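You operate a simulated robot arm through the tools that you are given. There is no shell and no other tool.

You are at the controls of a simulated robot arm. One attempt, no reset.

TASK
Do the heater's check and log it for July.
Fine: pressure knob on 3 bar, lift the test lever briefly, press the filter vent button once, blue month dial set.

The check looks at the end state, three seconds after you hand in, the way a careful person would. Anything else that was tipped, shoved, dropped, spilled or broken makes it a failure.

THE ROBOT
A 6-joint arm with a two-finger parallel gripper, fixed in place. Base frame: the origin is at the foot of the arm, x ahead of it, y to its left, z up. Units: mm, degrees, N and s.
With the tool pointing down near the work surface it reaches from about 140 to 800 mm from the base axis. Its first joint turns from -166.0 to 166.0 degrees. Payload 3.91 kg.
Tool frame: the origin (TCP) lies between the finger pads and is the grasp point; the fingertips stand 30 mm ahead of it; z points along the fingers, y is the line along which they close. Largest opening 110 mm; finger width 20, thickness 10; the body of the gripper, 48 by 112 mm, starts 55 mm behind the TCP.
Orientation is that of the tool frame in the base frame, as [roll, pitch, yaw] about the fixed x, y, z axes, in that order (R = Rz(yaw) Ry(pitch) Rx(roll)). With the fingers straight down and closing along the base's y, the tool's x points along the base's -x, its y along +y and its z along -z.

THE INTERFACE
- The arm moves only by the tool nudge_tool. Its argument "motion" is a list of rows, each a list of 7 numbers: the shift along the tool's x, y, z in cm, then the turn, a rotation vector about the tool's x, y, z in degrees, then the opening in per cent of the stroke, from 0 (shut) to 100 (fully open). In form: [[tx, ty, tz, wx, wy, wz, grip], ...]. A call has 1 to 20 rows; each row is the pose to reach, as a shift and turn from the pose commanded when the call began, along the tool's axes at that moment. Each row takes 0.2 s and may step no farther than 50 mm and 8.6 degrees from the row before; otherwise, or with a gripper value out of range, the whole call is refused. A pose out of reach is approached as far as the arm can. The call stops where the force on the tool passes 90 N (or 10 N more than at its start, if that is more) or the arm is blocked; 0.2 s more then pass. The fingers move at their own pace (about 108 mm/s each) and stop on an object; they squeeze with about 43 N. The grip force told is the motor's: it shows also when the fingers shut on nothing. Time passes only in rows, and 0.2 s behind the last, so rows that repeat a pose let the fingers close. The reply holds the time, the measured pose of the TCP, the force on the tool along the base axes, the opening and the grip force, in the units named above and with some noise, with the torque about the TCP (base axes, N m) and any sound that the robot's microphone picked up.
- Cameras (640 x 400 px; columns grow to the right, rows downward): "scene" is fixed at [48.5, 649.6, 1358.7]; the picture's right is [-0.93, -0.38, 0.00], its down [-0.21, 0.51, -0.84] and it looks along [0.32, -0.78, -0.55] (base axes); focal length 317 px, centre (320, 200). "wrist" rides on the gripper at [77, 7, -115] in the tool frame; the picture's right is [-0.09, 1.00, 0.00], its down [-0.80, -0.07, -0.59] and it looks along [-0.59, -0.05, 0.80] (tool axes); focal length 270 px, centre (320, 200). There is no depth. A picture from a camera that has moved, and an enlarged one, comes with that camera's place and axes in the base frame and with its lens.
- grab_frame(camera): a new picture of that camera. No time passes.
- raise_lower(by): slides the trunk up (or, below 0, down) by that many mm; the arm rides with it, the base frame stays. It gives what a move gives, with no picture.
- inspect(camera, box): a new picture of the part [left, top, right, bottom] of that camera's present view, enlarged. No time passes.
- close_job(): hands the job in; it is judged then, once.

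Nothing tells you positions but the pictures and the camera data. Unless the task says otherwise, let go and move clear before handing in.

The tools are called after ">>>" as a command line: name --pt "numbers of a row" for each row, then --argument value for the rest, lists and objects as JSON in quotes. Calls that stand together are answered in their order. nudge_tool: Moves the arm, as the interface text tells. Its arguments: {"type":"object","properties":{"motion":{"type":"array"}},"required":["motion"]} The other tools are called the same way: raise_lower (by) slides the trunk up or down; grab_frame (camera) takes a picture; inspect (camera, box) takes an enlarged picture of a part of a camera's view; close_job () hands the job in.

At the start:

```text
time_s: 0.0
eef_pos: [374.6, -405.3, 982.0]
tcp_rot: [-180.0, 0.0, 180.0]
contact_force: [0.6, 0.2, -0.1]
ft_torque: [-0.01, -0.02, 0.01]
gripper_width: 110.2
grip_force: 0.1
trunk travel left (down, up): [-450.0, 90.0]
```

scene: 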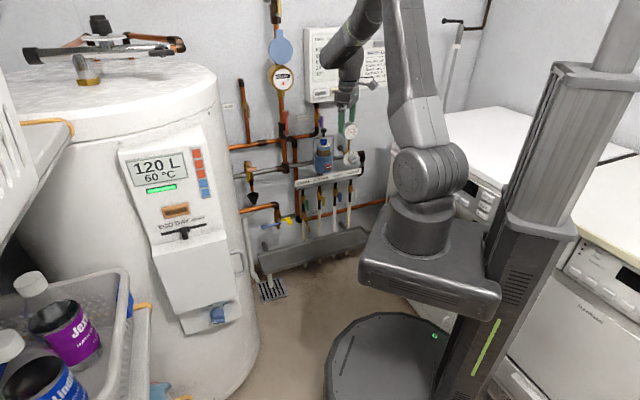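
wrist: 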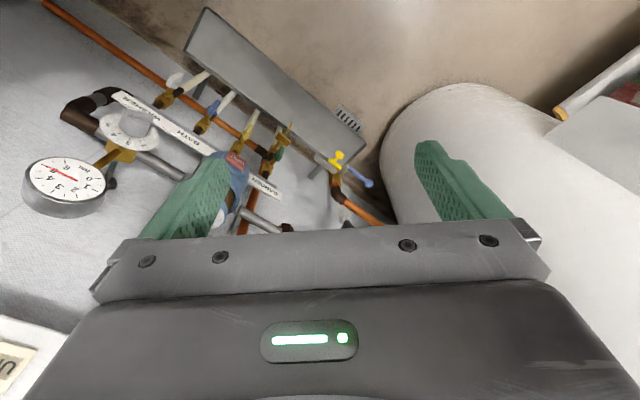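

I see a utility room with a water heater on the left, pipes with gauges on the back wall, and the arm in front. I'll look closer at the parts of the scene before moving.

>>> inspect --camera "scene" --box '[230, 0, 400, 110]'

>>> inspect --camera "scene" --box '[230, 100, 400, 210]'

>>> inspect --camera "scene" --box '[110, 110, 270, 340]'

>>> inspect --camera "wrist" --box '[0, 60, 300, 250]'

>>> inspect --camera "scene" --box '[0, 0, 200, 120]'

```text
3.64 times, centred on (315, 55) of scene
camera zoom: at [48.5, 649.6, 1358.7], right [-0.93, -0.38, 0.0], down [-0.21, 0.51, -0.84], along [0.32, -0.78, -0.55], focal length 1153 px, centre (338, 727)
```

zoom: 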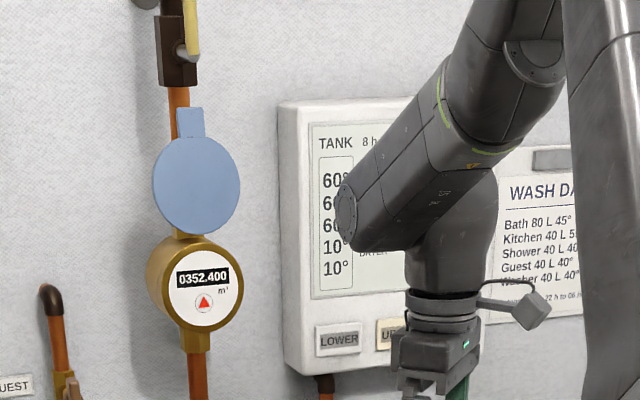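

```text
3.64 times, centred on (315, 155) of scene
camera zoom: at [48.5, 649.6, 1358.7], right [-0.93, -0.38, 0.0], down [-0.21, 0.51, -0.84], along [0.32, -0.78, -0.55], focal length 1153 px, centre (338, 364)
```

zoom: 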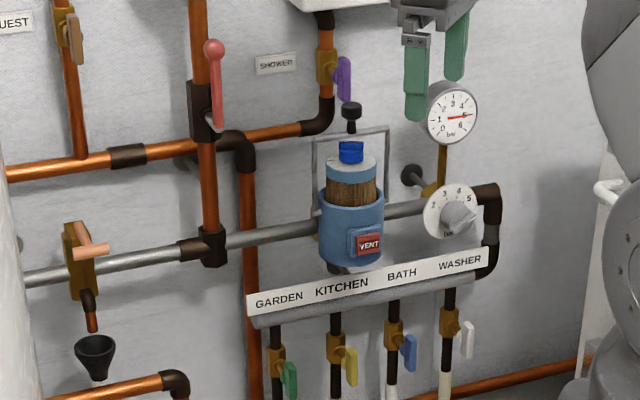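

```text
1.74 times, centred on (190, 225) of scene
camera zoom: at [48.5, 649.6, 1358.7], right [-0.93, -0.38, 0.0], down [-0.21, 0.51, -0.84], along [0.32, -0.78, -0.55], focal length 551 px, centre (546, 156)
```

zoom: 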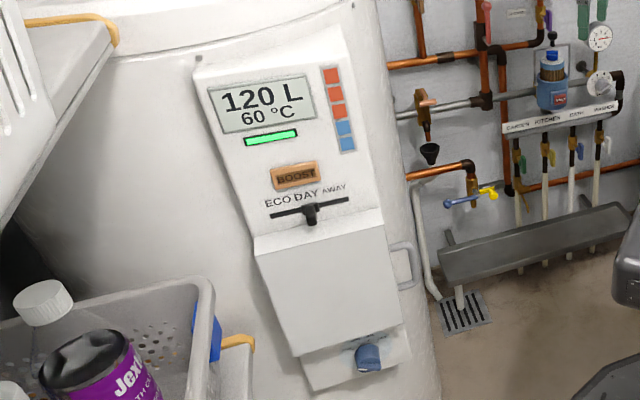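

```text
2.11 times, centred on (150, 155) of wrist
camera zoom: at [297.6, -397.9, 1097.8], right [0.09, 1.0, 0.0], down [0.8, -0.07, 0.59], along [0.59, -0.05, -0.8], focal length 569 px, centre (678, 295)
```

zoom: 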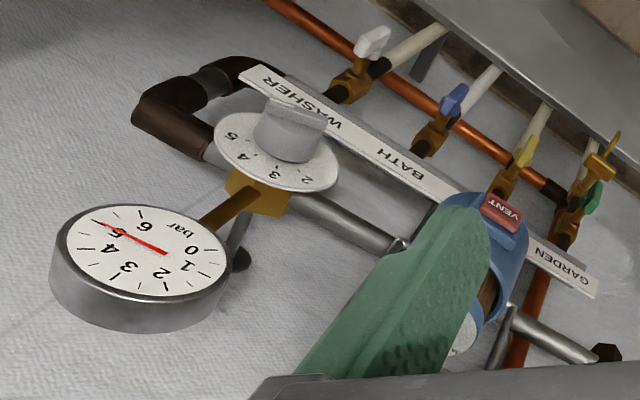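

```text
3.20 times, centred on (100, 60) of scene
camera zoom: at [48.5, 649.6, 1358.7], right [-0.93, -0.38, 0.0], down [-0.21, 0.51, -0.84], along [0.32, -0.78, -0.55], focal length 1014 px, centre (1024, 648)
```

zoom: 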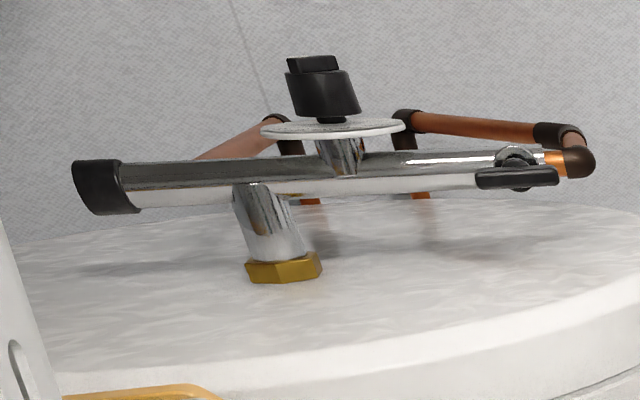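

I see the regulator knob (currently near 5 bar), a gauge, and a filter with a red VENT button on the back wall (-y side, y about -700). A salmon lever sits above a tundish, and a blue dial is on the heater's front. I'll turn the gripper to face the wall so that the wrist camera gets an upright view.

>>> nudge_tool --pt "0 0 0 4.62 4.62 -4.62 100" --pt "0 0 0 9.24 9.24 -9.24 100" --pt "0 0 0 13.86 13.86 -13.86 100" --pt "0 0 0 18.48 18.48 -18.48 100" --pt "0 0 0 23.1 23.1 -23.1 100" --pt "0 0 0 27.7 27.7 -27.7 100" --pt "0 0 0 32.3 32.3 -32.3 100" --pt "0 0 0 36.9 36.9 -36.9 100" --pt "0 0 0 41.6 41.6 -41.6 100" --pt "0 0 0 46.2 46.2 -46.2 100" --pt "0 0 0 50.8 50.8 -50.8 100" --pt "0 0 0 55.4 55.4 -55.4 100" --pt "0 0 0 60.0 60.0 -60.0 100" --pt "0 0 0 64.65 64.65 -64.65 100" --pt "0 0 0 69.28 69.28 -69.28 100"

```text
time_s: 3.2
eef_pos: [373.7, -405.1, 982.2]
tcp_rot: [74.9, -89.9, 15.4]
contact_force: [0.1, 0.3, -0.4]
ft_torque: [-0.02, 0.02, -0.01]
gripper_width: 109.8
grip_force: 0.1
trunk travel left (down, up): [-450.0, 90.0]
```

>>> grab_frame --camera "wrist"

>>> grab_frame --camera "scene"

```text
taken
camera wrist: at [368.1, -290.2, 1059.7], right [-1.0, 0.0, -0.09], down [0.07, 0.59, -0.8], along [0.05, -0.8, -0.59], focal length 270 px, centre (320, 200)
```

wrist: 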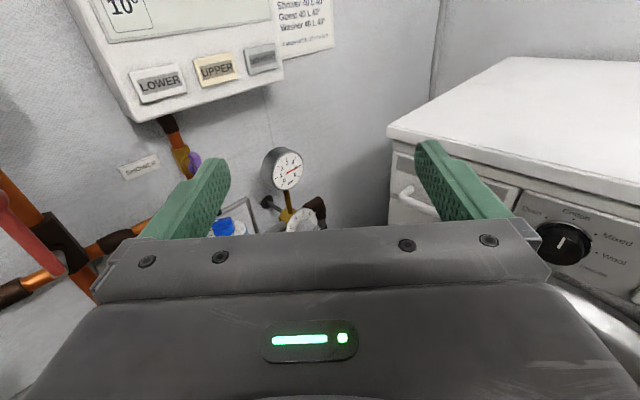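

```text
taken
```

scene: 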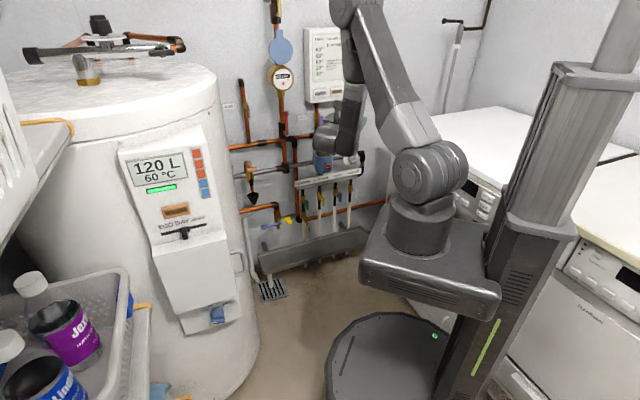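

The gripper now faces the wall and I can see the gauge, the knob and a notice with buttons. I'll zoom in on the details, including labels.

>>> inspect --camera "wrist" --box '[0, 0, 340, 240]'

>>> inspect --camera "scene" --box '[240, 0, 340, 110]'

>>> inspect --camera "scene" --box '[230, 140, 310, 230]'

>>> inspect --camera "scene" --box '[190, 290, 250, 335]'

```text
1.67 times, centred on (170, 120) of wrist
camera zoom: at [368.1, -290.2, 1059.7], right [-1.0, 0.0, -0.09], down [0.07, 0.59, -0.8], along [0.05, -0.8, -0.59], focal length 450 px, centre (570, 333)
```

zoom: 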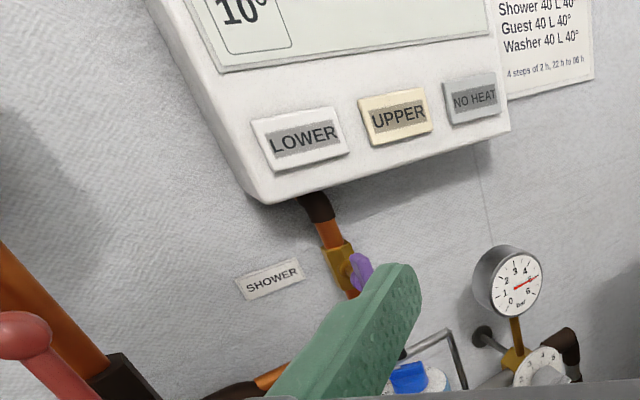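

```text
3.64 times, centred on (290, 55) of scene
camera zoom: at [48.5, 649.6, 1358.7], right [-0.93, -0.38, 0.0], down [-0.21, 0.51, -0.84], along [0.32, -0.78, -0.55], focal length 1153 px, centre (429, 727)
```

zoom: 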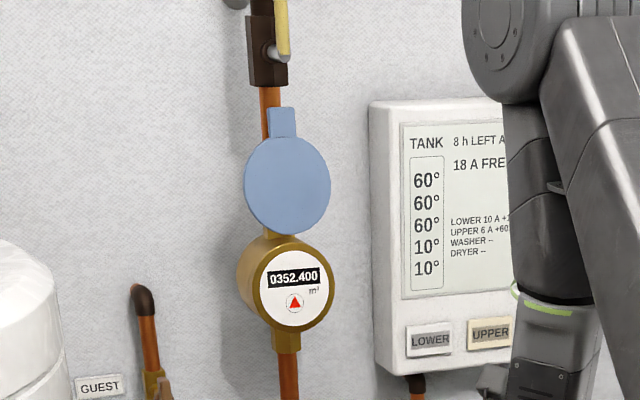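

```text
4.44 times, centred on (270, 185) of scene
camera zoom: at [48.5, 649.6, 1358.7], right [-0.93, -0.38, 0.0], down [-0.21, 0.51, -0.84], along [0.32, -0.78, -0.55], focal length 1409 px, centre (542, 267)
```

zoom: 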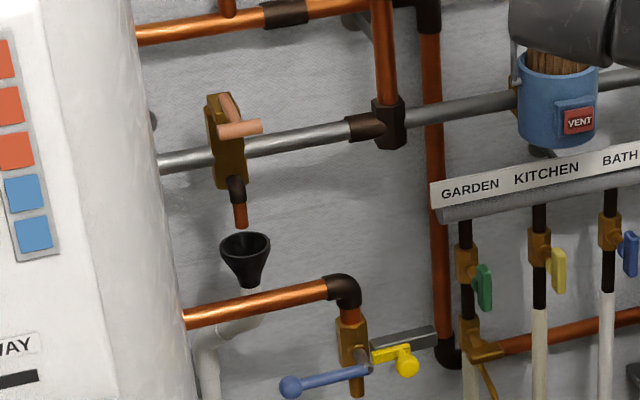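

```text
8.89 times, centred on (220, 312) of scene
camera zoom: at [48.5, 649.6, 1358.7], right [-0.93, -0.38, 0.0], down [-0.21, 0.51, -0.84], along [0.32, -0.78, -0.55], focal length 2817 px, centre (1209, -800)
```

zoom: 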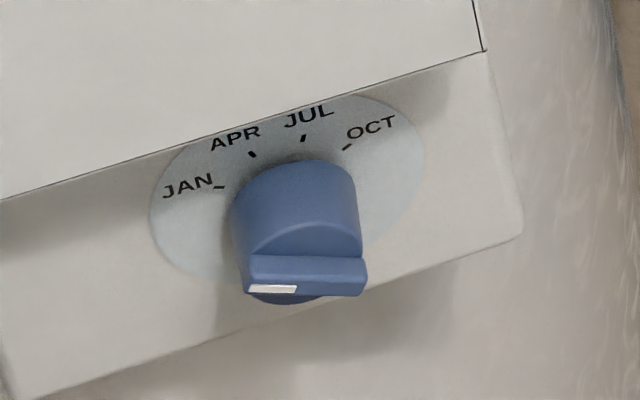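

The control box and pipe positions don't line up with the base axes: the wall looks turned by about 40° in the base frame. The blue month dial is low on the heater front (JAN/APR/JUL/OCT) and the salmon test lever sits over the black tundish. I'll turn the gripper square to the wall, lower it a little and look again.

>>> nudge_tool --pt "-2.6 0.5 -0.5 8 0 0 100" --pt "-5.2 1.0 -1.0 16 0 0 100" --pt "-7.9 1.5 -1.5 24 0 0 100" --pt "-10.5 2.0 -2.0 32 0 0 100" --pt "-13.2 2.4 -2.5 40 0 0 100"

>>> grab_frame --camera "wrist"

>>> grab_frame --camera "scene"

```text
time_s: 4.4
eef_pos: [429.5, -280.5, 842.8]
tcp_rot: [-8.5, -89.8, 135.1]
contact_force: [-0.2, -0.8, 0.3]
ft_torque: [0.03, 0.02, 0.01]
gripper_width: 110.2
grip_force: 0.1
out of reach, approached as far as the arm can: row 3, 4, 5
trunk travel left (down, up): [-450.0, 90.0]
```

```text
taken
camera wrist: at [357.6, -191.7, 920.0], right [-0.8, -0.59, -0.09], down [-0.3, 0.52, -0.8], along [0.52, -0.62, -0.59], focal length 270 px, centre (320, 200)
```

wrist: 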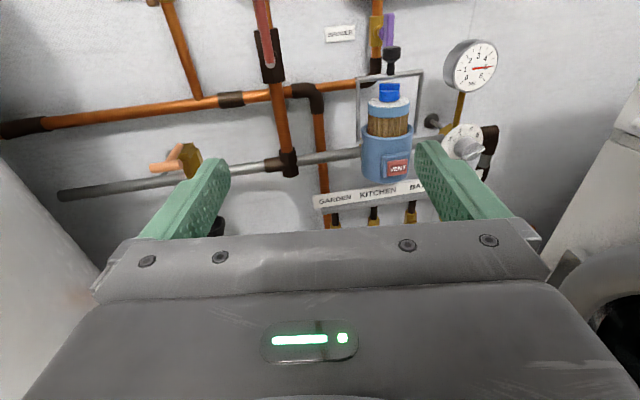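

```text
taken
```

scene: 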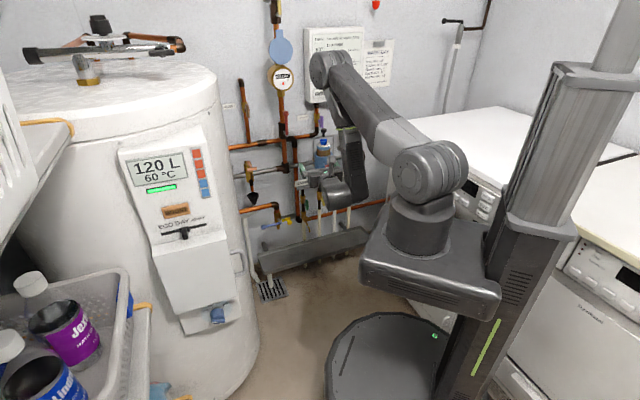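

The wall is now nearly square to the camera: the test lever is on the left, the filter with VENT in the middle, and the gauge and knob on the right. I'll zoom in to measure them.

>>> inspect --camera "wrist" --box '[340, 20, 520, 220]'

>>> inspect --camera "wrist" --box '[40, 110, 240, 240]'

>>> inspect --camera "scene" --box '[230, 120, 370, 240]'

```text
2.00 times, centred on (430, 120) of wrist
camera zoom: at [357.6, -191.7, 920.0], right [-0.8, -0.59, -0.09], down [-0.3, 0.52, -0.8], along [0.52, -0.62, -0.59], focal length 541 px, centre (100, 360)
```

zoom: 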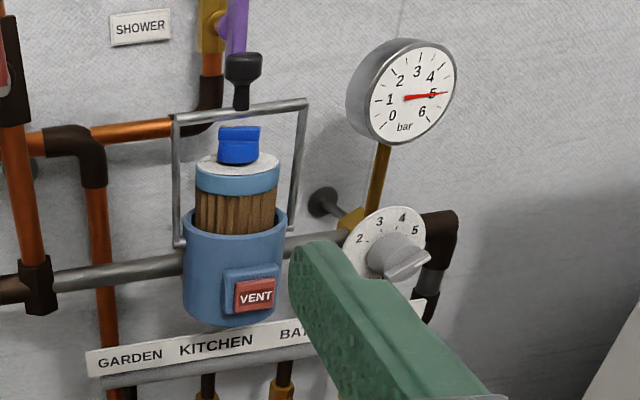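

```text
3.08 times, centred on (140, 175) of wrist
camera zoom: at [357.6, -191.7, 920.0], right [-0.8, -0.59, -0.09], down [-0.3, 0.52, -0.8], along [0.52, -0.62, -0.59], focal length 832 px, centre (874, 277)
```

zoom: 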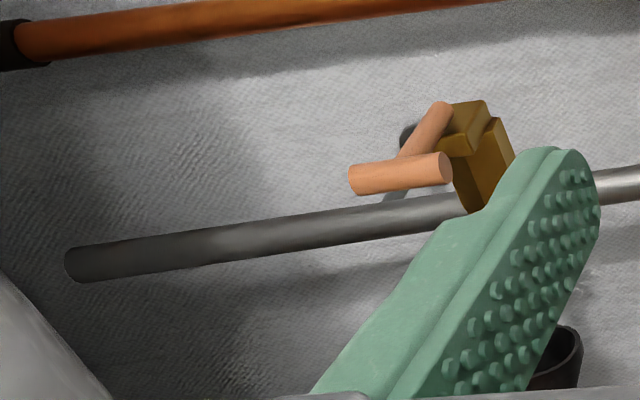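

```text
3.33 times, centred on (300, 180) of scene
camera zoom: at [48.5, 649.6, 1358.7], right [-0.93, -0.38, 0.0], down [-0.21, 0.51, -0.84], along [0.32, -0.78, -0.55], focal length 1056 px, centre (387, 267)
```

zoom: 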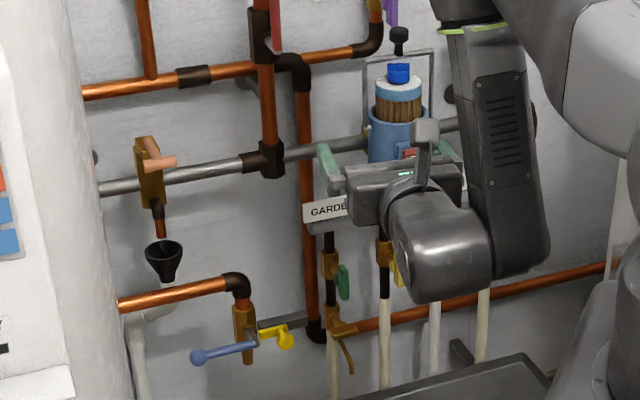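

From several views I estimate the wall at 45° to base x, the knob at about (425,-700,683), the VENT button at (495,-553,699) and the lever crossbar at (752,-326,748). Next I move toward the knob for a closer look, squaring up to the wall.

>>> nudge_tool --pt "-0.7 3.1 1.7 1.4 0 0 100" --pt "-1.4 6.2 3.5 2.8 0 0 100" --pt "-2.1 9.4 5.3 4.2 0 0 100" --pt "-2.8 12.6 7.1 5.6 0 0 100" --pt "-3.5 15.8 8.9 7.1 0 0 100" --pt "-4.3 19.0 10.8 8.7 0 0 100"

>>> grab_frame --camera "wrist"

>>> grab_frame --camera "scene"

```text
time_s: 5.8
eef_pos: [470.8, -241.6, 823.0]
tcp_rot: [0.6, -89.7, 132.8]
contact_force: [1.0, -0.5, 0.4]
ft_torque: [0.01, -0.03, -0.01]
gripper_width: 110.0
grip_force: 0.0
out of reach, approached as far as the arm can: row 1, 2, 3, 4, 5, 6
trunk travel left (down, up): [-450.0, 90.0]
```

```text
taken
camera wrist: at [387.6, -162.6, 900.3], right [-0.73, -0.68, -0.09], down [-0.35, 0.48, -0.8], along [0.59, -0.55, -0.59], focal length 270 px, centre (320, 200)
```

wrist: 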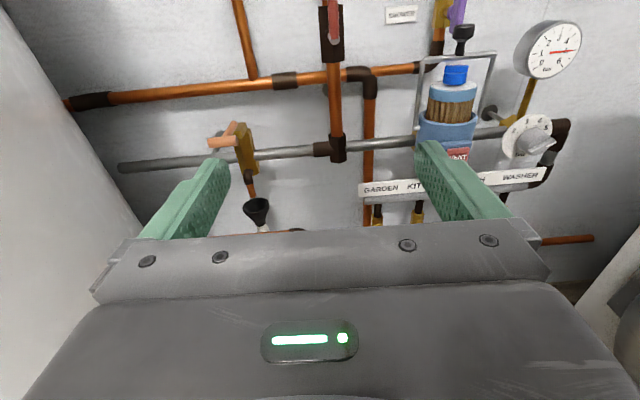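

```text
taken
```

scene: 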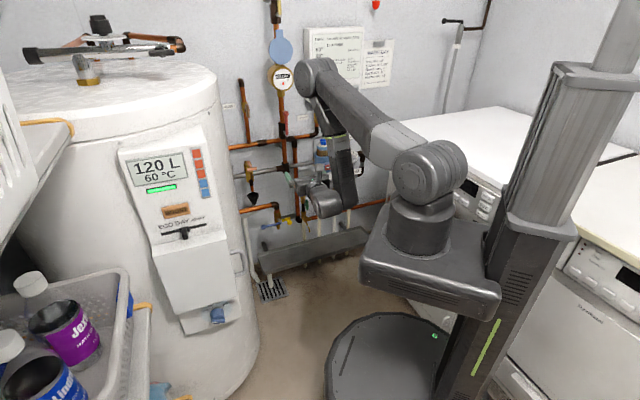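

The arm slid sideways instead of going where I asked, which suggests a joint limit in this wrist configuration. I'll look at the arm's posture before choosing another path.

>>> inspect --camera "scene" --box '[270, 20, 490, 240]'

>>> inspect --camera "wrist" --box '[480, 0, 640, 200]'

```text
1.82 times, centred on (380, 130) of scene
camera zoom: at [48.5, 649.6, 1358.7], right [-0.93, -0.38, 0.0], down [-0.21, 0.51, -0.84], along [0.32, -0.78, -0.55], focal length 576 px, centre (211, 327)
```

zoom: 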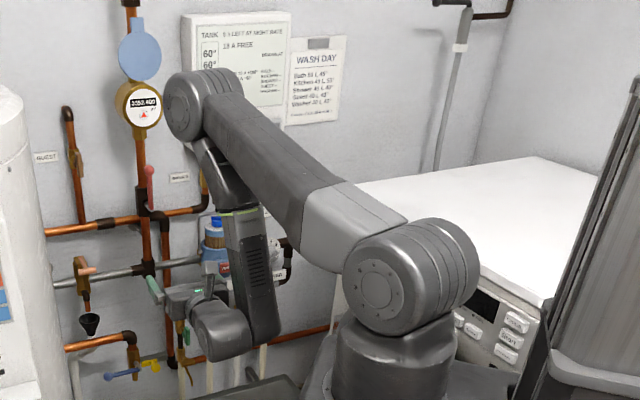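

```text
2.00 times, centred on (560, 100) of wrist
camera zoom: at [387.6, -162.6, 900.3], right [-0.73, -0.68, -0.09], down [-0.35, 0.48, -0.8], along [0.59, -0.55, -0.59], focal length 541 px, centre (-160, 400)
```

zoom: 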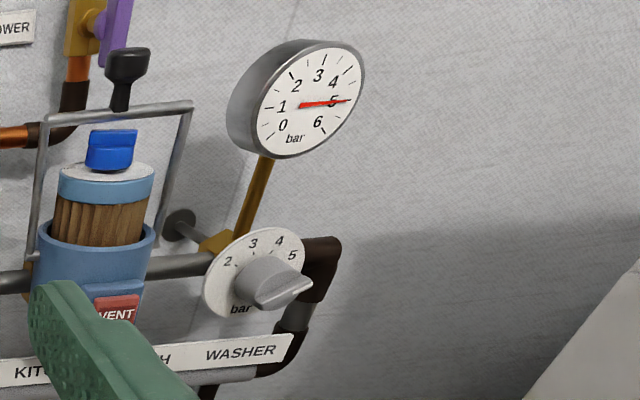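

The arm looks like an xArm-style design with a bend-limited wrist; near the base, the wrist can't point outward with the forearm leaning back. I'll extend outward a little first to check how it responds.

>>> nudge_tool --pt "0 0 3 0 0 0 100" --pt "0 0 6 0 0 0 100"

```text
time_s: 6.4
eef_pos: [526.2, -261.8, 821.8]
tcp_rot: [5.3, -89.9, 128.9]
contact_force: [-0.9, -0.3, 0.2]
ft_torque: [-0.01, -0.03, -0.01]
gripper_width: 109.9
grip_force: 0.2
out of reach, approached as far as the arm can: row 1, 2
trunk travel left (down, up): [-450.0, 90.0]
```

The tool heading sticks about 20° short relative to the arm's azimuth in every attempt. That looks like a forearm-roll limit in a flipped wrist configuration. I'll back out the way I came, to tool-down, and then re-approach with the wrist unflipped.

>>> nudge_tool --pt "2.3 3.0 0 -6.3 0 0 100" --pt "4.6 6.0 0 -12.6 0 0 100" --pt "6.9 9.0 0 -18.9 0 0 100" --pt "9.2 12.0 0 -25.2 0 0 100" --pt "11.5 15.0 -0.1 -31.5 0 0 100" --pt "13.8 18.0 -0.2 -37.8 0 0 100" --pt "16.0 20.9 -0.3 -44.0 0 0 100"

```text
time_s: 8.0
eef_pos: [380.8, -413.0, 985.7]
tcp_rot: [-44.7, -89.8, 135.8]
contact_force: [0.1, 0.1, -0.6]
ft_torque: [-0.03, -0.03, -0.02]
gripper_width: 109.9
grip_force: 0.1
trunk travel left (down, up): [-450.0, 90.0]
```

The arm is back near the earlier pose and tracks properly again. Now I reverse the original rotation to tool-down.

>>> nudge_tool --pt "0 0 0 -4.62 -4.62 4.62 100" --pt "0 0 0 -9.24 -9.24 9.24 100" --pt "0 0 0 -13.86 -13.86 13.86 100" --pt "0 0 0 -18.48 -18.48 18.48 100" --pt "0 0 0 -23.1 -23.1 23.1 100" --pt "0 0 0 -27.7 -27.7 27.7 100" --pt "0 0 0 -32.3 -32.3 32.3 100" --pt "0 0 0 -36.9 -36.9 36.9 100" --pt "0 0 0 -41.6 -41.6 41.6 100" --pt "0 0 0 -46.2 -46.2 46.2 100" --pt "0 0 0 -50.8 -50.8 50.8 100" --pt "0 0 0 -55.4 -55.4 55.4 100" --pt "0 0 0 -60.0 -60.0 60.0 100" --pt "0 0 0 -64.65 -64.65 64.65 100" --pt "0 0 0 -69.28 -69.28 69.28 100"

>>> grab_frame --camera "scene"

```text
time_s: 11.2
eef_pos: [379.7, -414.6, 985.1]
tcp_rot: [-179.9, 0.1, -178.8]
contact_force: [0.3, 0.3, 0.1]
ft_torque: [-0.02, -0.01, -0.02]
gripper_width: 110.0
grip_force: 0.0
trunk travel left (down, up): [-450.0, 90.0]
```

```text
taken
```

scene: 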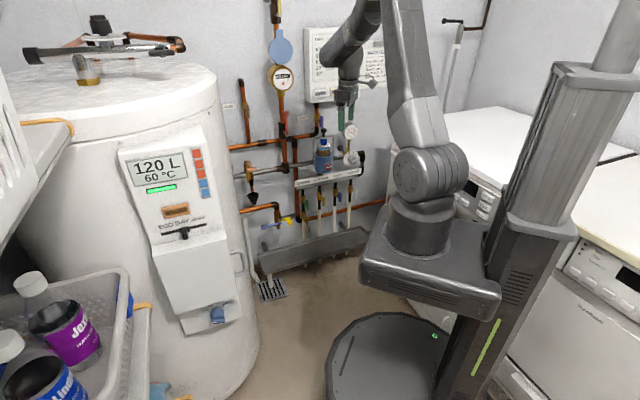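

Tool-down is restored at about (380,-415,985). Now I spin the wrist about the vertical so the camera side faces outward (135°), which should give the unflipped configuration once I pitch up.

>>> nudge_tool --pt "0 0 0 0 0 -7.94 100" --pt "0 0 0 0 0 -15.88 100" --pt "0 0 0 0 0 -23.82 100" --pt "0 0 0 0 0 -31.76 100" --pt "0 0 0 0 0 -39.7 100" --pt "0 0 0 0 0 -47.64 100" --pt "0 0 0 0 0 -55.58 100" --pt "0 0 0 0 0 -63.52 100" --pt "0 0 0 0 0 -71.46 100" --pt "0 0 0 0 0 -79.4 100" --pt "0 0 0 0 0 -87.34 100" --pt "0 0 0 0 0 -95.28 100" --pt "0 0 0 0 0 -103.22 100" --pt "0 0 0 0 0 -111.16 100" --pt "0 0 0 0 0 -119.1 100" --pt "0 0 0 0 0 -127.04 100" --pt "0 0 0 0 0 -135 100"

```text
time_s: 14.8
eef_pos: [409.2, -380.1, 978.5]
tcp_rot: [177.9, -0.5, -45.7]
contact_force: [-0.3, -0.2, 0.2]
ft_torque: [0.0, -0.03, 0.01]
gripper_width: 109.9
grip_force: 0.0
out of reach, approached as far as the arm can: row 16, 17
trunk travel left (down, up): [-450.0, 90.0]
```

The wrist roll hit its limit with the camera almost outward, so I now know the ranges: roll zero is with the camera side facing inward. I back off 8° and pitch the tool up by 90° in the arm plane.

>>> nudge_tool --pt "0 0 0 0 0 4 100" --pt "0 0 0 0 0 8 100"

>>> nudge_tool --pt "0 0 0 0 7.5 0 100" --pt "0 0 0 0 15 0 100" --pt "0 0 0 0 22.5 0 100" --pt "0 0 0 0 30 0 100" --pt "0 0 0 0 37.5 0 100" --pt "0 0 0 0 45 0 100" --pt "0 0 0 0 52.5 0 100" --pt "0 0 0 0 60 0 100" --pt "0 0 0 0 67.5 0 100" --pt "0 0 0 0 75 0 100" --pt "0 0 0 0 82.5 0 100" --pt "0 0 0 0 90 0 100"

>>> grab_frame --camera "scene"

>>> grab_frame --camera "wrist"

```text
time_s: 15.4
eef_pos: [408.7, -379.9, 980.8]
tcp_rot: [178.0, -0.7, -53.8]
contact_force: [-0.1, 0.1, 0.4]
ft_torque: [0.02, 0.0, 0.0]
gripper_width: 110.0
grip_force: 0.0
trunk travel left (down, up): [-450.0, 90.0]
```

```text
time_s: 18.0
eef_pos: [460.6, -329.8, 980.3]
tcp_rot: [68.2, -88.0, 55.7]
contact_force: [-0.1, -0.5, 0.0]
ft_torque: [0.01, 0.03, 0.0]
gripper_width: 109.8
grip_force: 0.2
out of reach, approached as far as the arm can: row 5, 6, 7, 8, 9, 10, 11, 12
trunk travel left (down, up): [-450.0, 90.0]
```

```text
taken
```

scene: 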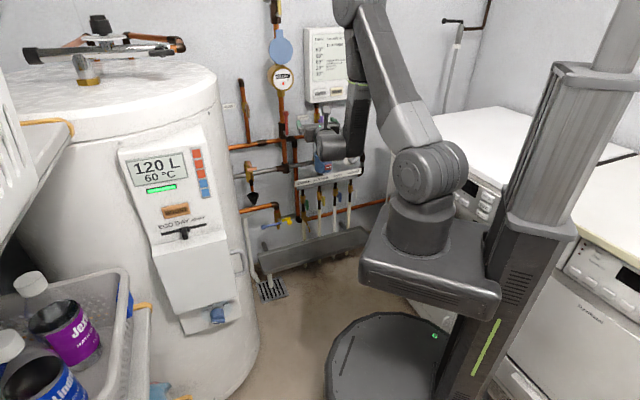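

```text
taken
camera wrist: at [392.7, -236.1, 1055.9], right [-0.83, -0.56, -0.05], down [-0.29, 0.51, -0.81], along [0.48, -0.66, -0.58], focal length 270 px, centre (320, 200)
```

wrist: 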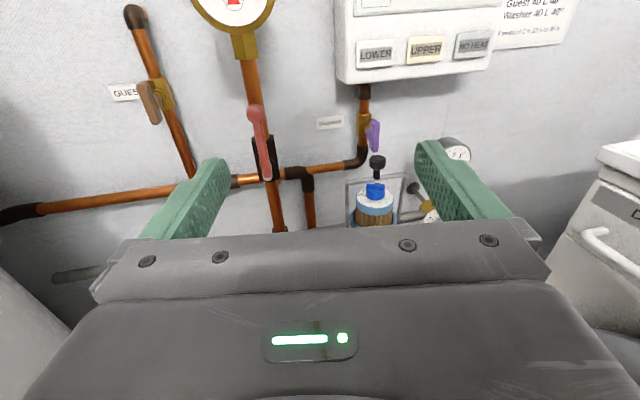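

The limit again came from the wrist roll with the camera exactly up. I'll roll the tool 30° away from that limit, square it to the wall, and move to about (330,-530,800) for a close look at the knob.

>>> nudge_tool --pt "0 0 0 2.58 -0.87 7.68 100" --pt "-0.94 1.07 0.46 5.15 -1.74 15.36 100" --pt "-2.83 3.21 1.37 7.73 -2.61 23.04 100" --pt "-5.28 5.99 2.56 10.3 -3.48 30.7 100" --pt "-7.73 8.77 3.74 10.73 -3.62 32.0 100" --pt "-10.18 11.55 4.93 10.73 -3.62 32.0 100" --pt "-12.64 14.32 6.12 10.73 -3.62 32.0 100" --pt "-15.09 17.1 7.3 10.73 -3.62 32.0 100" --pt "-17.35 19.67 8.4 10.73 -3.62 32.0 100" --pt "-18.86 21.38 9.13 10.73 -3.62 32.0 100"

>>> grab_frame --camera "wrist"

>>> grab_frame --camera "scene"

```text
time_s: 20.2
eef_pos: [494.5, -301.3, 831.9]
tcp_rot: [-89.8, -59.9, -141.6]
contact_force: [-0.5, 0.4, 0.6]
ft_torque: [0.04, -0.03, 0.02]
gripper_width: 110.0
grip_force: 0.0
out of reach, approached as far as the arm can: row 1, 2, 3, 4, 5, 6, 7, 8, 9, 10
trunk travel left (down, up): [-450.0, 90.0]
```

```text
taken
camera wrist: at [389.0, -238.3, 895.0], right [-0.64, -0.51, -0.57], down [-0.01, 0.75, -0.66], along [0.77, -0.41, -0.49], focal length 270 px, centre (320, 200)
```

wrist: 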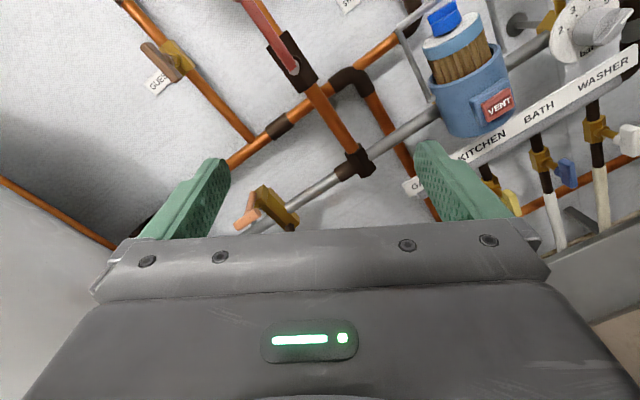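

```text
taken
```

scene: 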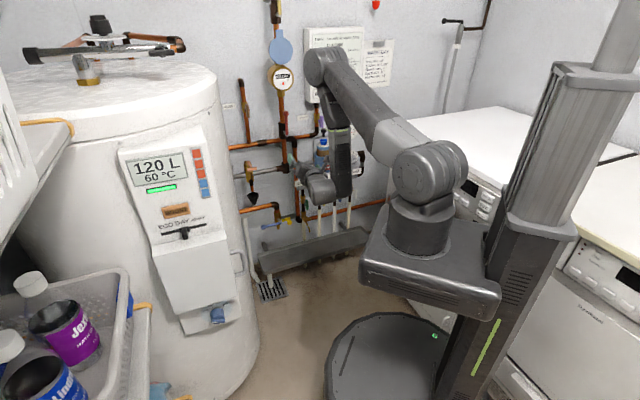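

The limit is not the wrist roll. The tool can't point outward past the forearm while the forearm hangs steeply, so the forearm needs to be flatter, which means lowering the trunk. First I pitch the tool back down to unflip the wrist.

>>> nudge_tool --pt "0 0 0 -3.75 -6.49 0 100" --pt "0 0 0 -7.5 -12.98 0 100" --pt "0 0 0 -11.25 -19.5 0 100" --pt "0 0 0 -15 -26 0 100" --pt "0 0 0 -18.75 -32.5 0 100" --pt "0 0 0 -22.5 -39 0 100" --pt "0 0 0 -26.25 -45.4 0 100" --pt "0 0 0 -30 -51.9 0 100" --pt "0 0 0 -33.75 -58.4 0 100" --pt "0 0 0 -37.5 -64.9 0 100" --pt "0 0 0 -41.25 -71.4 0 100" --pt "0 0 0 -45 -77.9 0 100"

>>> grab_frame --camera "scene"

```text
time_s: 22.8
eef_pos: [504.1, -310.3, 831.5]
tcp_rot: [180.0, -0.2, -81.1]
contact_force: [0.4, 0.8, -0.2]
ft_torque: [0.0, 0.01, 0.02]
gripper_width: 110.0
grip_force: 0.0
out of reach, approached as far as the arm can: row 9, 10, 11
trunk travel left (down, up): [-450.0, 90.0]
```

```text
taken
```

scene: 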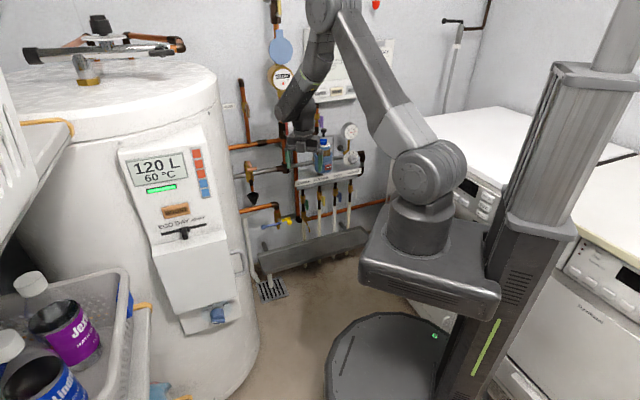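

The tool is down again at (504,-310,832) in open space. Now I lower the trunk, starting with a cautious step.

>>> raise_lower --by -150

>>> grab_frame --camera "scene"

>>> grab_frame --camera "wrist"

```text
time_s: 24.6
eef_pos: [501.7, -308.4, 681.1]
tcp_rot: [-180.0, -0.1, -81.4]
contact_force: [0.4, 0.6, 0.7]
ft_torque: [0.0, 0.0, 0.0]
gripper_width: 110.0
grip_force: 0.1
trunk travel left (down, up): [-300.0, 240.0]
```

```text
taken
```

scene: 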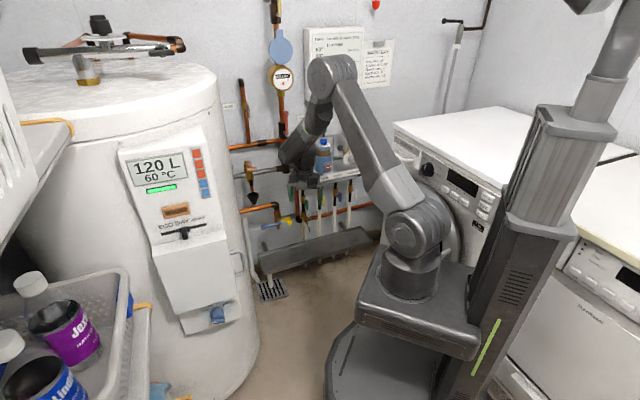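

```text
taken
camera wrist: at [507.0, -385.8, 796.6], right [-1.0, -0.06, 0.0], down [-0.05, 0.8, 0.59], along [-0.04, 0.59, -0.81], focal length 270 px, centre (320, 200)
```

wrist: 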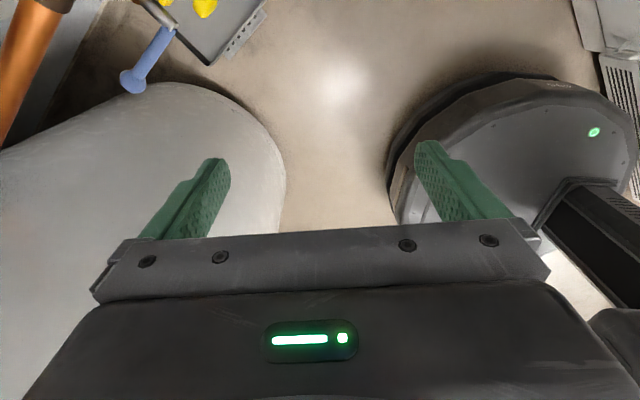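

The lowering went cleanly and nothing is near the plate or gripper. I lower the remaining 300 mm in two steps.

>>> raise_lower --by -150

>>> grab_frame --camera "scene"

```text
time_s: 26.3
eef_pos: [502.1, -308.6, 531.5]
tcp_rot: [-180.0, -0.1, -81.5]
contact_force: [0.0, 0.0, 0.3]
ft_torque: [0.0, -0.02, -0.03]
gripper_width: 110.0
grip_force: 0.2
trunk travel left (down, up): [-150.0, 390.0]
```

```text
taken
```

scene: 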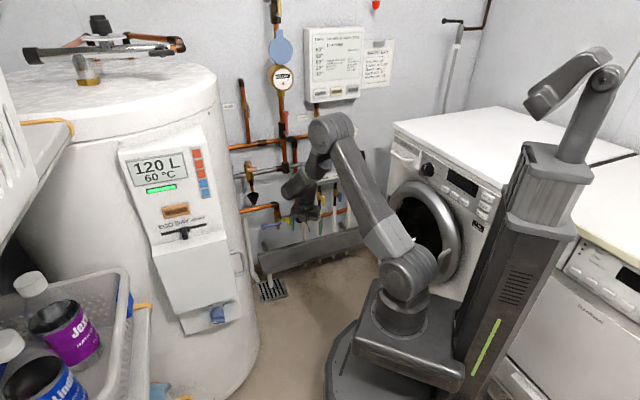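

Still clear. One more step down brings the shoulder below the work height.

>>> raise_lower --by -140

>>> grab_frame --camera "scene"

```text
time_s: 28.0
eef_pos: [501.7, -309.5, 391.9]
tcp_rot: [-179.9, 0.0, -81.2]
contact_force: [0.0, 0.1, -0.9]
ft_torque: [-0.03, -0.01, -0.01]
gripper_width: 109.9
grip_force: 0.0
trunk travel left (down, up): [-10.0, 530.0]
```

```text
taken
```

scene: 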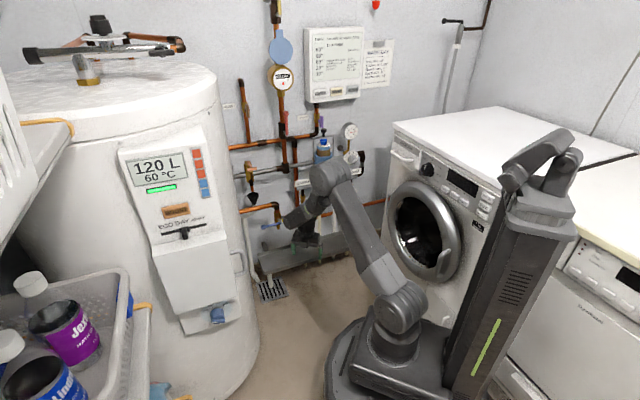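

The trunk is low (shoulder about 570 mm) with clear space around it. Now I raise the tool while pitching it up 60° toward the wall, to check that the wrist behaves.

>>> nudge_tool --pt "1.35 1.12 -2.6 4.43 6.05 0 100" --pt "2.7 2.23 -5.2 8.85 12.1 0 100" --pt "4.05 3.35 -7.8 13.3 18.15 0 100" --pt "5.4 4.47 -10.4 17.7 24.2 0 100" --pt "6.76 5.58 -13.0 22.1 30.25 0 100" --pt "8.1 6.7 -15.6 26.55 36.3 0 100" --pt "9.46 7.81 -18.2 31.0 42.35 0 100" --pt "10.8 8.93 -20.8 35.4 48.4 0 100"

>>> grab_frame --camera "scene"

>>> grab_frame --camera "wrist"

```text
time_s: 29.8
eef_pos: [458.0, -422.1, 582.7]
tcp_rot: [-145.7, -33.8, -90.1]
contact_force: [-1.1, -1.0, -0.6]
ft_torque: [0.01, -0.07, 0.03]
gripper_width: 110.0
grip_force: 0.0
out of reach, approached as far as the arm can: row 5, 6, 7, 8
trunk travel left (down, up): [-10.0, 530.0]
```

```text
taken
```

scene: 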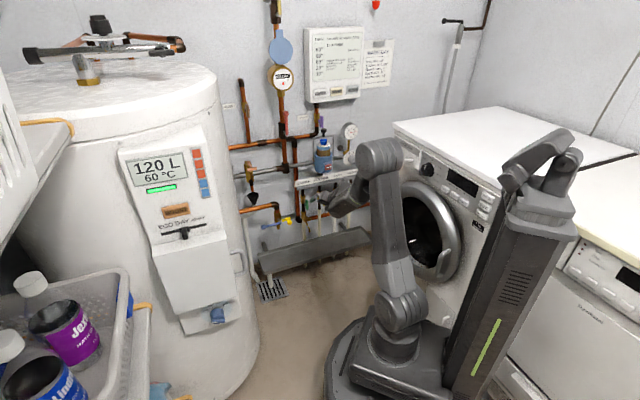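

```text
taken
camera wrist: at [388.8, -433.8, 701.9], right [-0.82, -0.24, -0.52], down [-0.28, 0.96, 0.0], along [0.5, 0.14, -0.86], focal length 270 px, centre (320, 200)
```

wrist: 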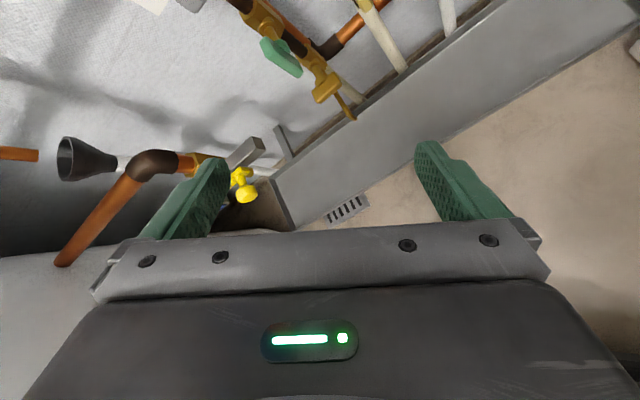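

The wrist stopped about 44° below horizontal. I'll zoom in on the arm to understand the forearm angle.

>>> inspect --camera "scene" --box '[290, 110, 480, 390]'

>>> inspect --camera "scene" --box '[290, 120, 430, 230]'

```text
1.43 times, centred on (385, 250) of scene
camera zoom: at [48.5, 649.6, 1358.7], right [-0.93, -0.38, 0.0], down [-0.21, 0.51, -0.84], along [0.32, -0.78, -0.55], focal length 453 px, centre (227, 129)
```

zoom: 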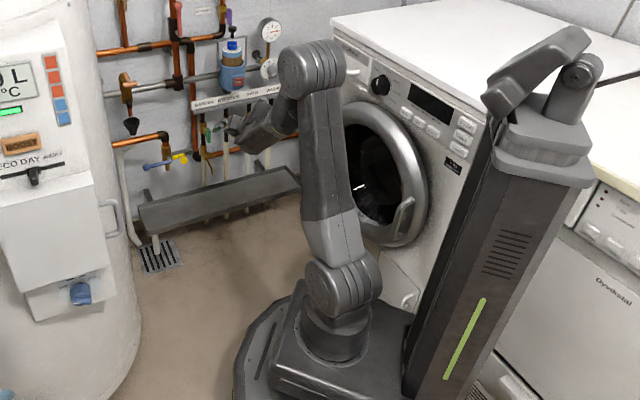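

```text
3.64 times, centred on (360, 175) of scene
camera zoom: at [48.5, 649.6, 1358.7], right [-0.93, -0.38, 0.0], down [-0.21, 0.51, -0.84], along [0.32, -0.78, -0.55], focal length 1153 px, centre (174, 291)
```

zoom: 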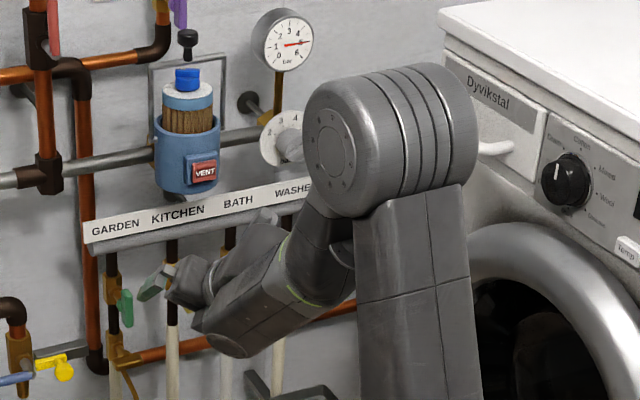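

The tool aligns with the forearm and can't bend outward beyond it in the arm plane, only past it sideways. To use that, I need a different wrist roll so the roll joint has range for turning the knob. I pitch down 30° and then spin the gripper to the roll I'll need.

>>> nudge_tool --pt "0 0 0 -4.85 -5.7 0 100" --pt "0 0 0 -9.7 -11.4 0 100" --pt "0 0 0 -14.55 -17.1 0 100" --pt "0 0 0 -19.4 -22.8 0 100"

>>> nudge_tool --pt "0 0 0 0 0 8.2 100" --pt "0 0 0 0 0 16.4 100" --pt "0 0 0 0 0 24.6 100" --pt "0 0 0 0 0 32.8 100" --pt "0 0 0 0 0 41 100" --pt "0 0 0 0 0 49.2 100" --pt "0 0 0 0 0 57.4 100" --pt "0 0 0 0 0 65.6 100" --pt "0 0 0 0 0 73.8 100" --pt "0 0 0 0 0 82 100" --pt "0 0 0 0 0 90.2 100" --pt "0 0 0 0 0 98.4 100" --pt "0 0 0 0 0 106.6 100" --pt "0 0 0 0 0 114.8 100" --pt "0 0 0 0 0 123 100" --pt "0 0 0 0 0 131.2 100" --pt "0 0 0 0 0 139.4 100" --pt "0 0 0 0 0 147.6 100" --pt "0 0 0 0 0 155.8 100" --pt "0 0 0 0 0 164 100"

>>> nudge_tool --pt "0 0 0 0 0 8 100" --pt "0 0 0 0 0 16 100" --pt "0 0 0 0 0 24 100" --pt "0 0 0 0 0 32 100" --pt "0 0 0 0 0 40 100"

>>> grab_frame --camera "wrist"

```text
time_s: 30.8
eef_pos: [458.0, -418.4, 583.4]
tcp_rot: [-169.3, -12.7, -80.7]
contact_force: [0.1, -0.3, 0.3]
ft_torque: [0.03, -0.03, 0.01]
gripper_width: 110.1
grip_force: 0.1
out of reach, approached as far as the arm can: row 1
trunk travel left (down, up): [-10.0, 530.0]
```

```text
time_s: 35.0
eef_pos: [459.3, -420.3, 583.4]
tcp_rot: [173.1, 15.1, 115.3]
contact_force: [-0.3, -0.3, 0.4]
ft_torque: [0.03, -0.03, 0.01]
gripper_width: 110.0
grip_force: 0.0
trunk travel left (down, up): [-10.0, 530.0]
```

```text
time_s: 36.2
eef_pos: [459.5, -419.5, 583.2]
tcp_rot: [165.0, 7.1, 75.3]
contact_force: [0.1, -0.1, -0.7]
ft_torque: [0.0, -0.01, 0.01]
gripper_width: 110.1
grip_force: 0.1
trunk travel left (down, up): [-10.0, 530.0]
```

```text
taken
camera wrist: at [459.0, -324.9, 685.8], right [0.92, -0.3, 0.27], down [-0.4, -0.65, 0.65], along [-0.02, -0.7, -0.71], focal length 270 px, centre (320, 200)
```

wrist: 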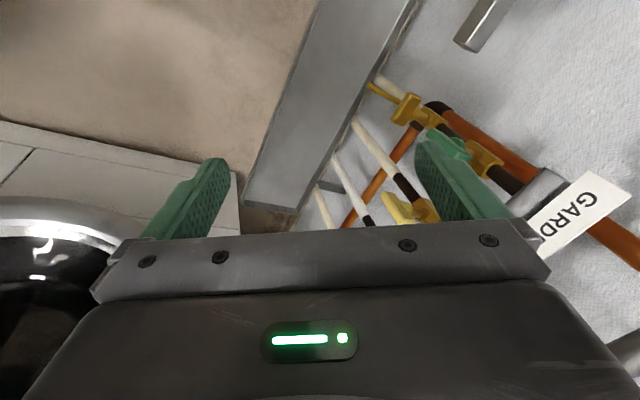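

The spin worked. Now I swing the tool up to horizontal past the left side of the forearm direction, to about (440,-460,660).

>>> nudge_tool --pt "-0.53 0.1 -0.71 -7.42 -1.44 -2.0 100" --pt "-1.07 0.2 -1.41 -14.84 -2.88 -4.0 100" --pt "-1.6 0.3 -2.12 -22.26 -4.32 -6.0 100" --pt "-2.13 0.4 -2.82 -29.68 -5.76 -8.0 100" --pt "-2.67 0.5 -3.53 -37.1 -7.2 -10.0 100" --pt "-3.2 0.6 -4.24 -44.5 -8.64 -12.0 100" --pt "-3.73 0.7 -4.94 -51.9 -10.1 -14.0 100" --pt "-4.27 0.8 -5.65 -59.4 -11.5 -16.0 100" --pt "-4.8 0.9 -6.35 -66.8 -13.0 -18.0 100" --pt "-5.33 1.0 -7.06 -74.2 -14.4 -20.0 100"

>>> grab_frame --camera "wrist"

>>> grab_frame --camera "scene"

```text
time_s: 38.4
eef_pos: [438.4, -460.5, 661.3]
tcp_rot: [89.8, 30.2, 76.1]
contact_force: [0.1, 0.6, 0.0]
ft_torque: [-0.02, 0.02, -0.02]
gripper_width: 110.1
grip_force: 0.0
trunk travel left (down, up): [-10.0, 530.0]
```

```text
taken
camera wrist: at [345.0, -364.5, 628.7], right [0.1, 0.41, 0.9], down [-0.75, -0.56, 0.34], along [0.65, -0.71, 0.26], focal length 270 px, centre (320, 200)
```

wrist: 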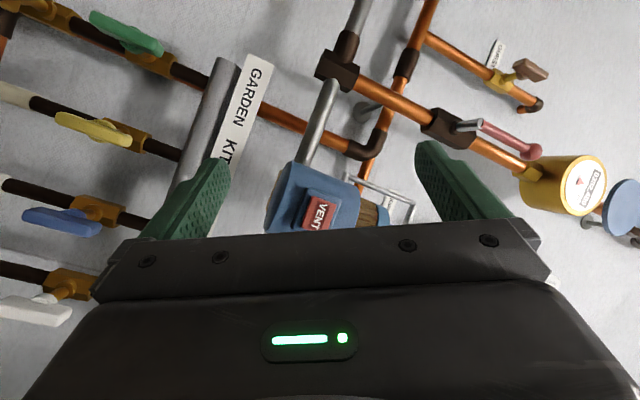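

```text
taken
```

scene: 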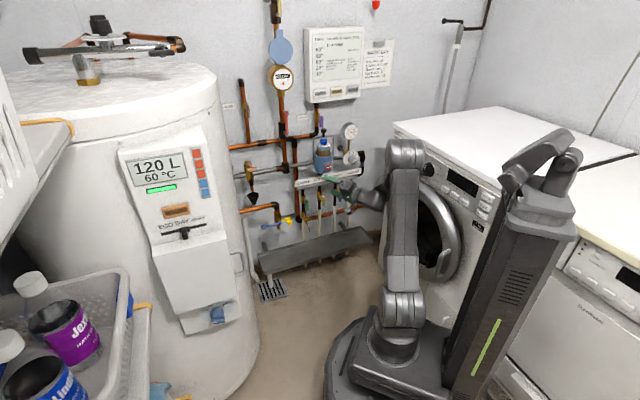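

That worked: the tool is horizontal at (438,-460,661) with no limits hit. The scene camera now has a clear view of the knob and lever, so I'll zoom in.

>>> inspect --camera "scene" --box '[305, 115, 375, 190]'

>>> inspect --camera "scene" --box '[235, 150, 285, 205]'

```text
5.33 times, centred on (340, 152) of scene
camera zoom: at [48.5, 649.6, 1358.7], right [-0.93, -0.38, 0.0], down [-0.21, 0.51, -0.84], along [0.32, -0.78, -0.55], focal length 1690 px, centre (213, 453)
```

zoom: 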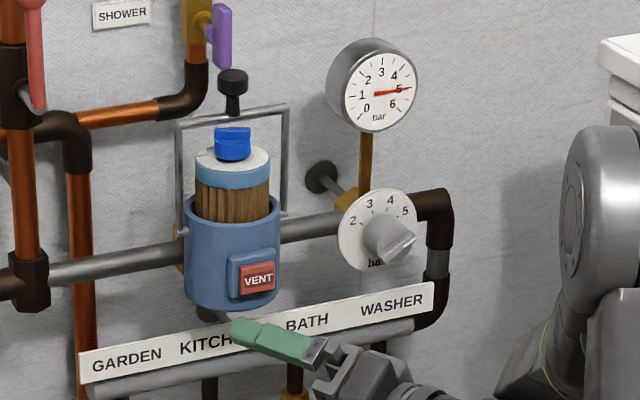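

```text
7.27 times, centred on (260, 178) of scene
camera zoom: at [48.5, 649.6, 1358.7], right [-0.93, -0.38, 0.0], down [-0.21, 0.51, -0.84], along [0.32, -0.78, -0.55], focal length 2305 px, centre (756, 364)
```

zoom: 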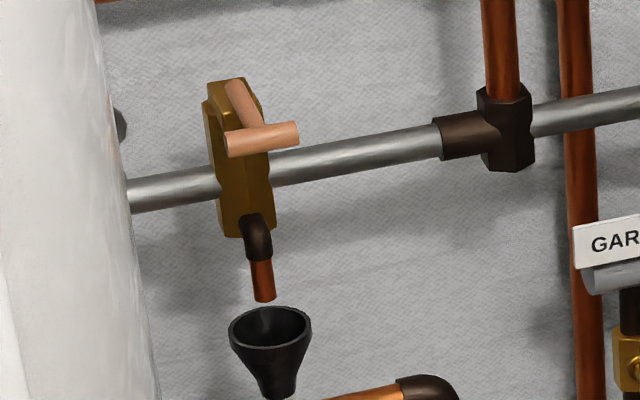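

>>> inspect --camera "scene" --box '[338, 146, 362, 170]'

>>> inspect --camera "scene" --box '[338, 116, 362, 142]'

```text
16.00 times, centred on (350, 158) of scene
camera zoom: at [48.5, 649.6, 1358.7], right [-0.93, -0.38, 0.0], down [-0.21, 0.51, -0.84], along [0.32, -0.78, -0.55], focal length 5071 px, centre (-160, 872)
```

zoom: 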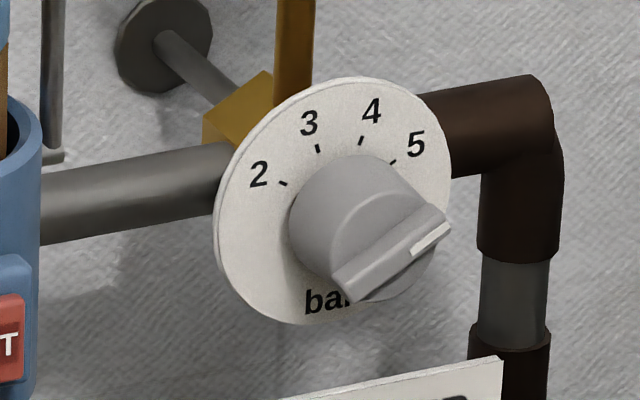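

```text
15.38 times, centred on (350, 129) of scene
camera zoom: at [48.5, 649.6, 1358.7], right [-0.93, -0.38, 0.0], down [-0.21, 0.51, -0.84], along [0.32, -0.78, -0.55], focal length 4876 px, centre (-142, 1292)
```

zoom: 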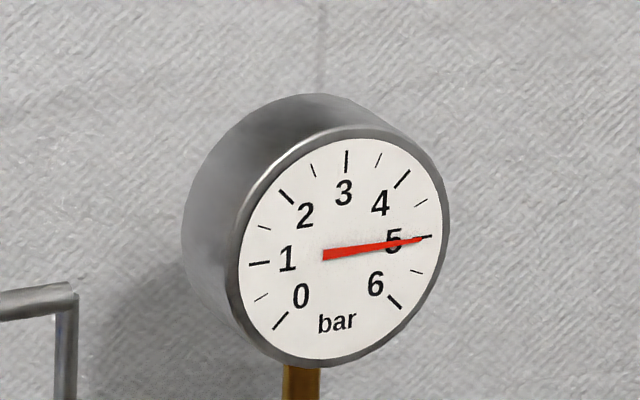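

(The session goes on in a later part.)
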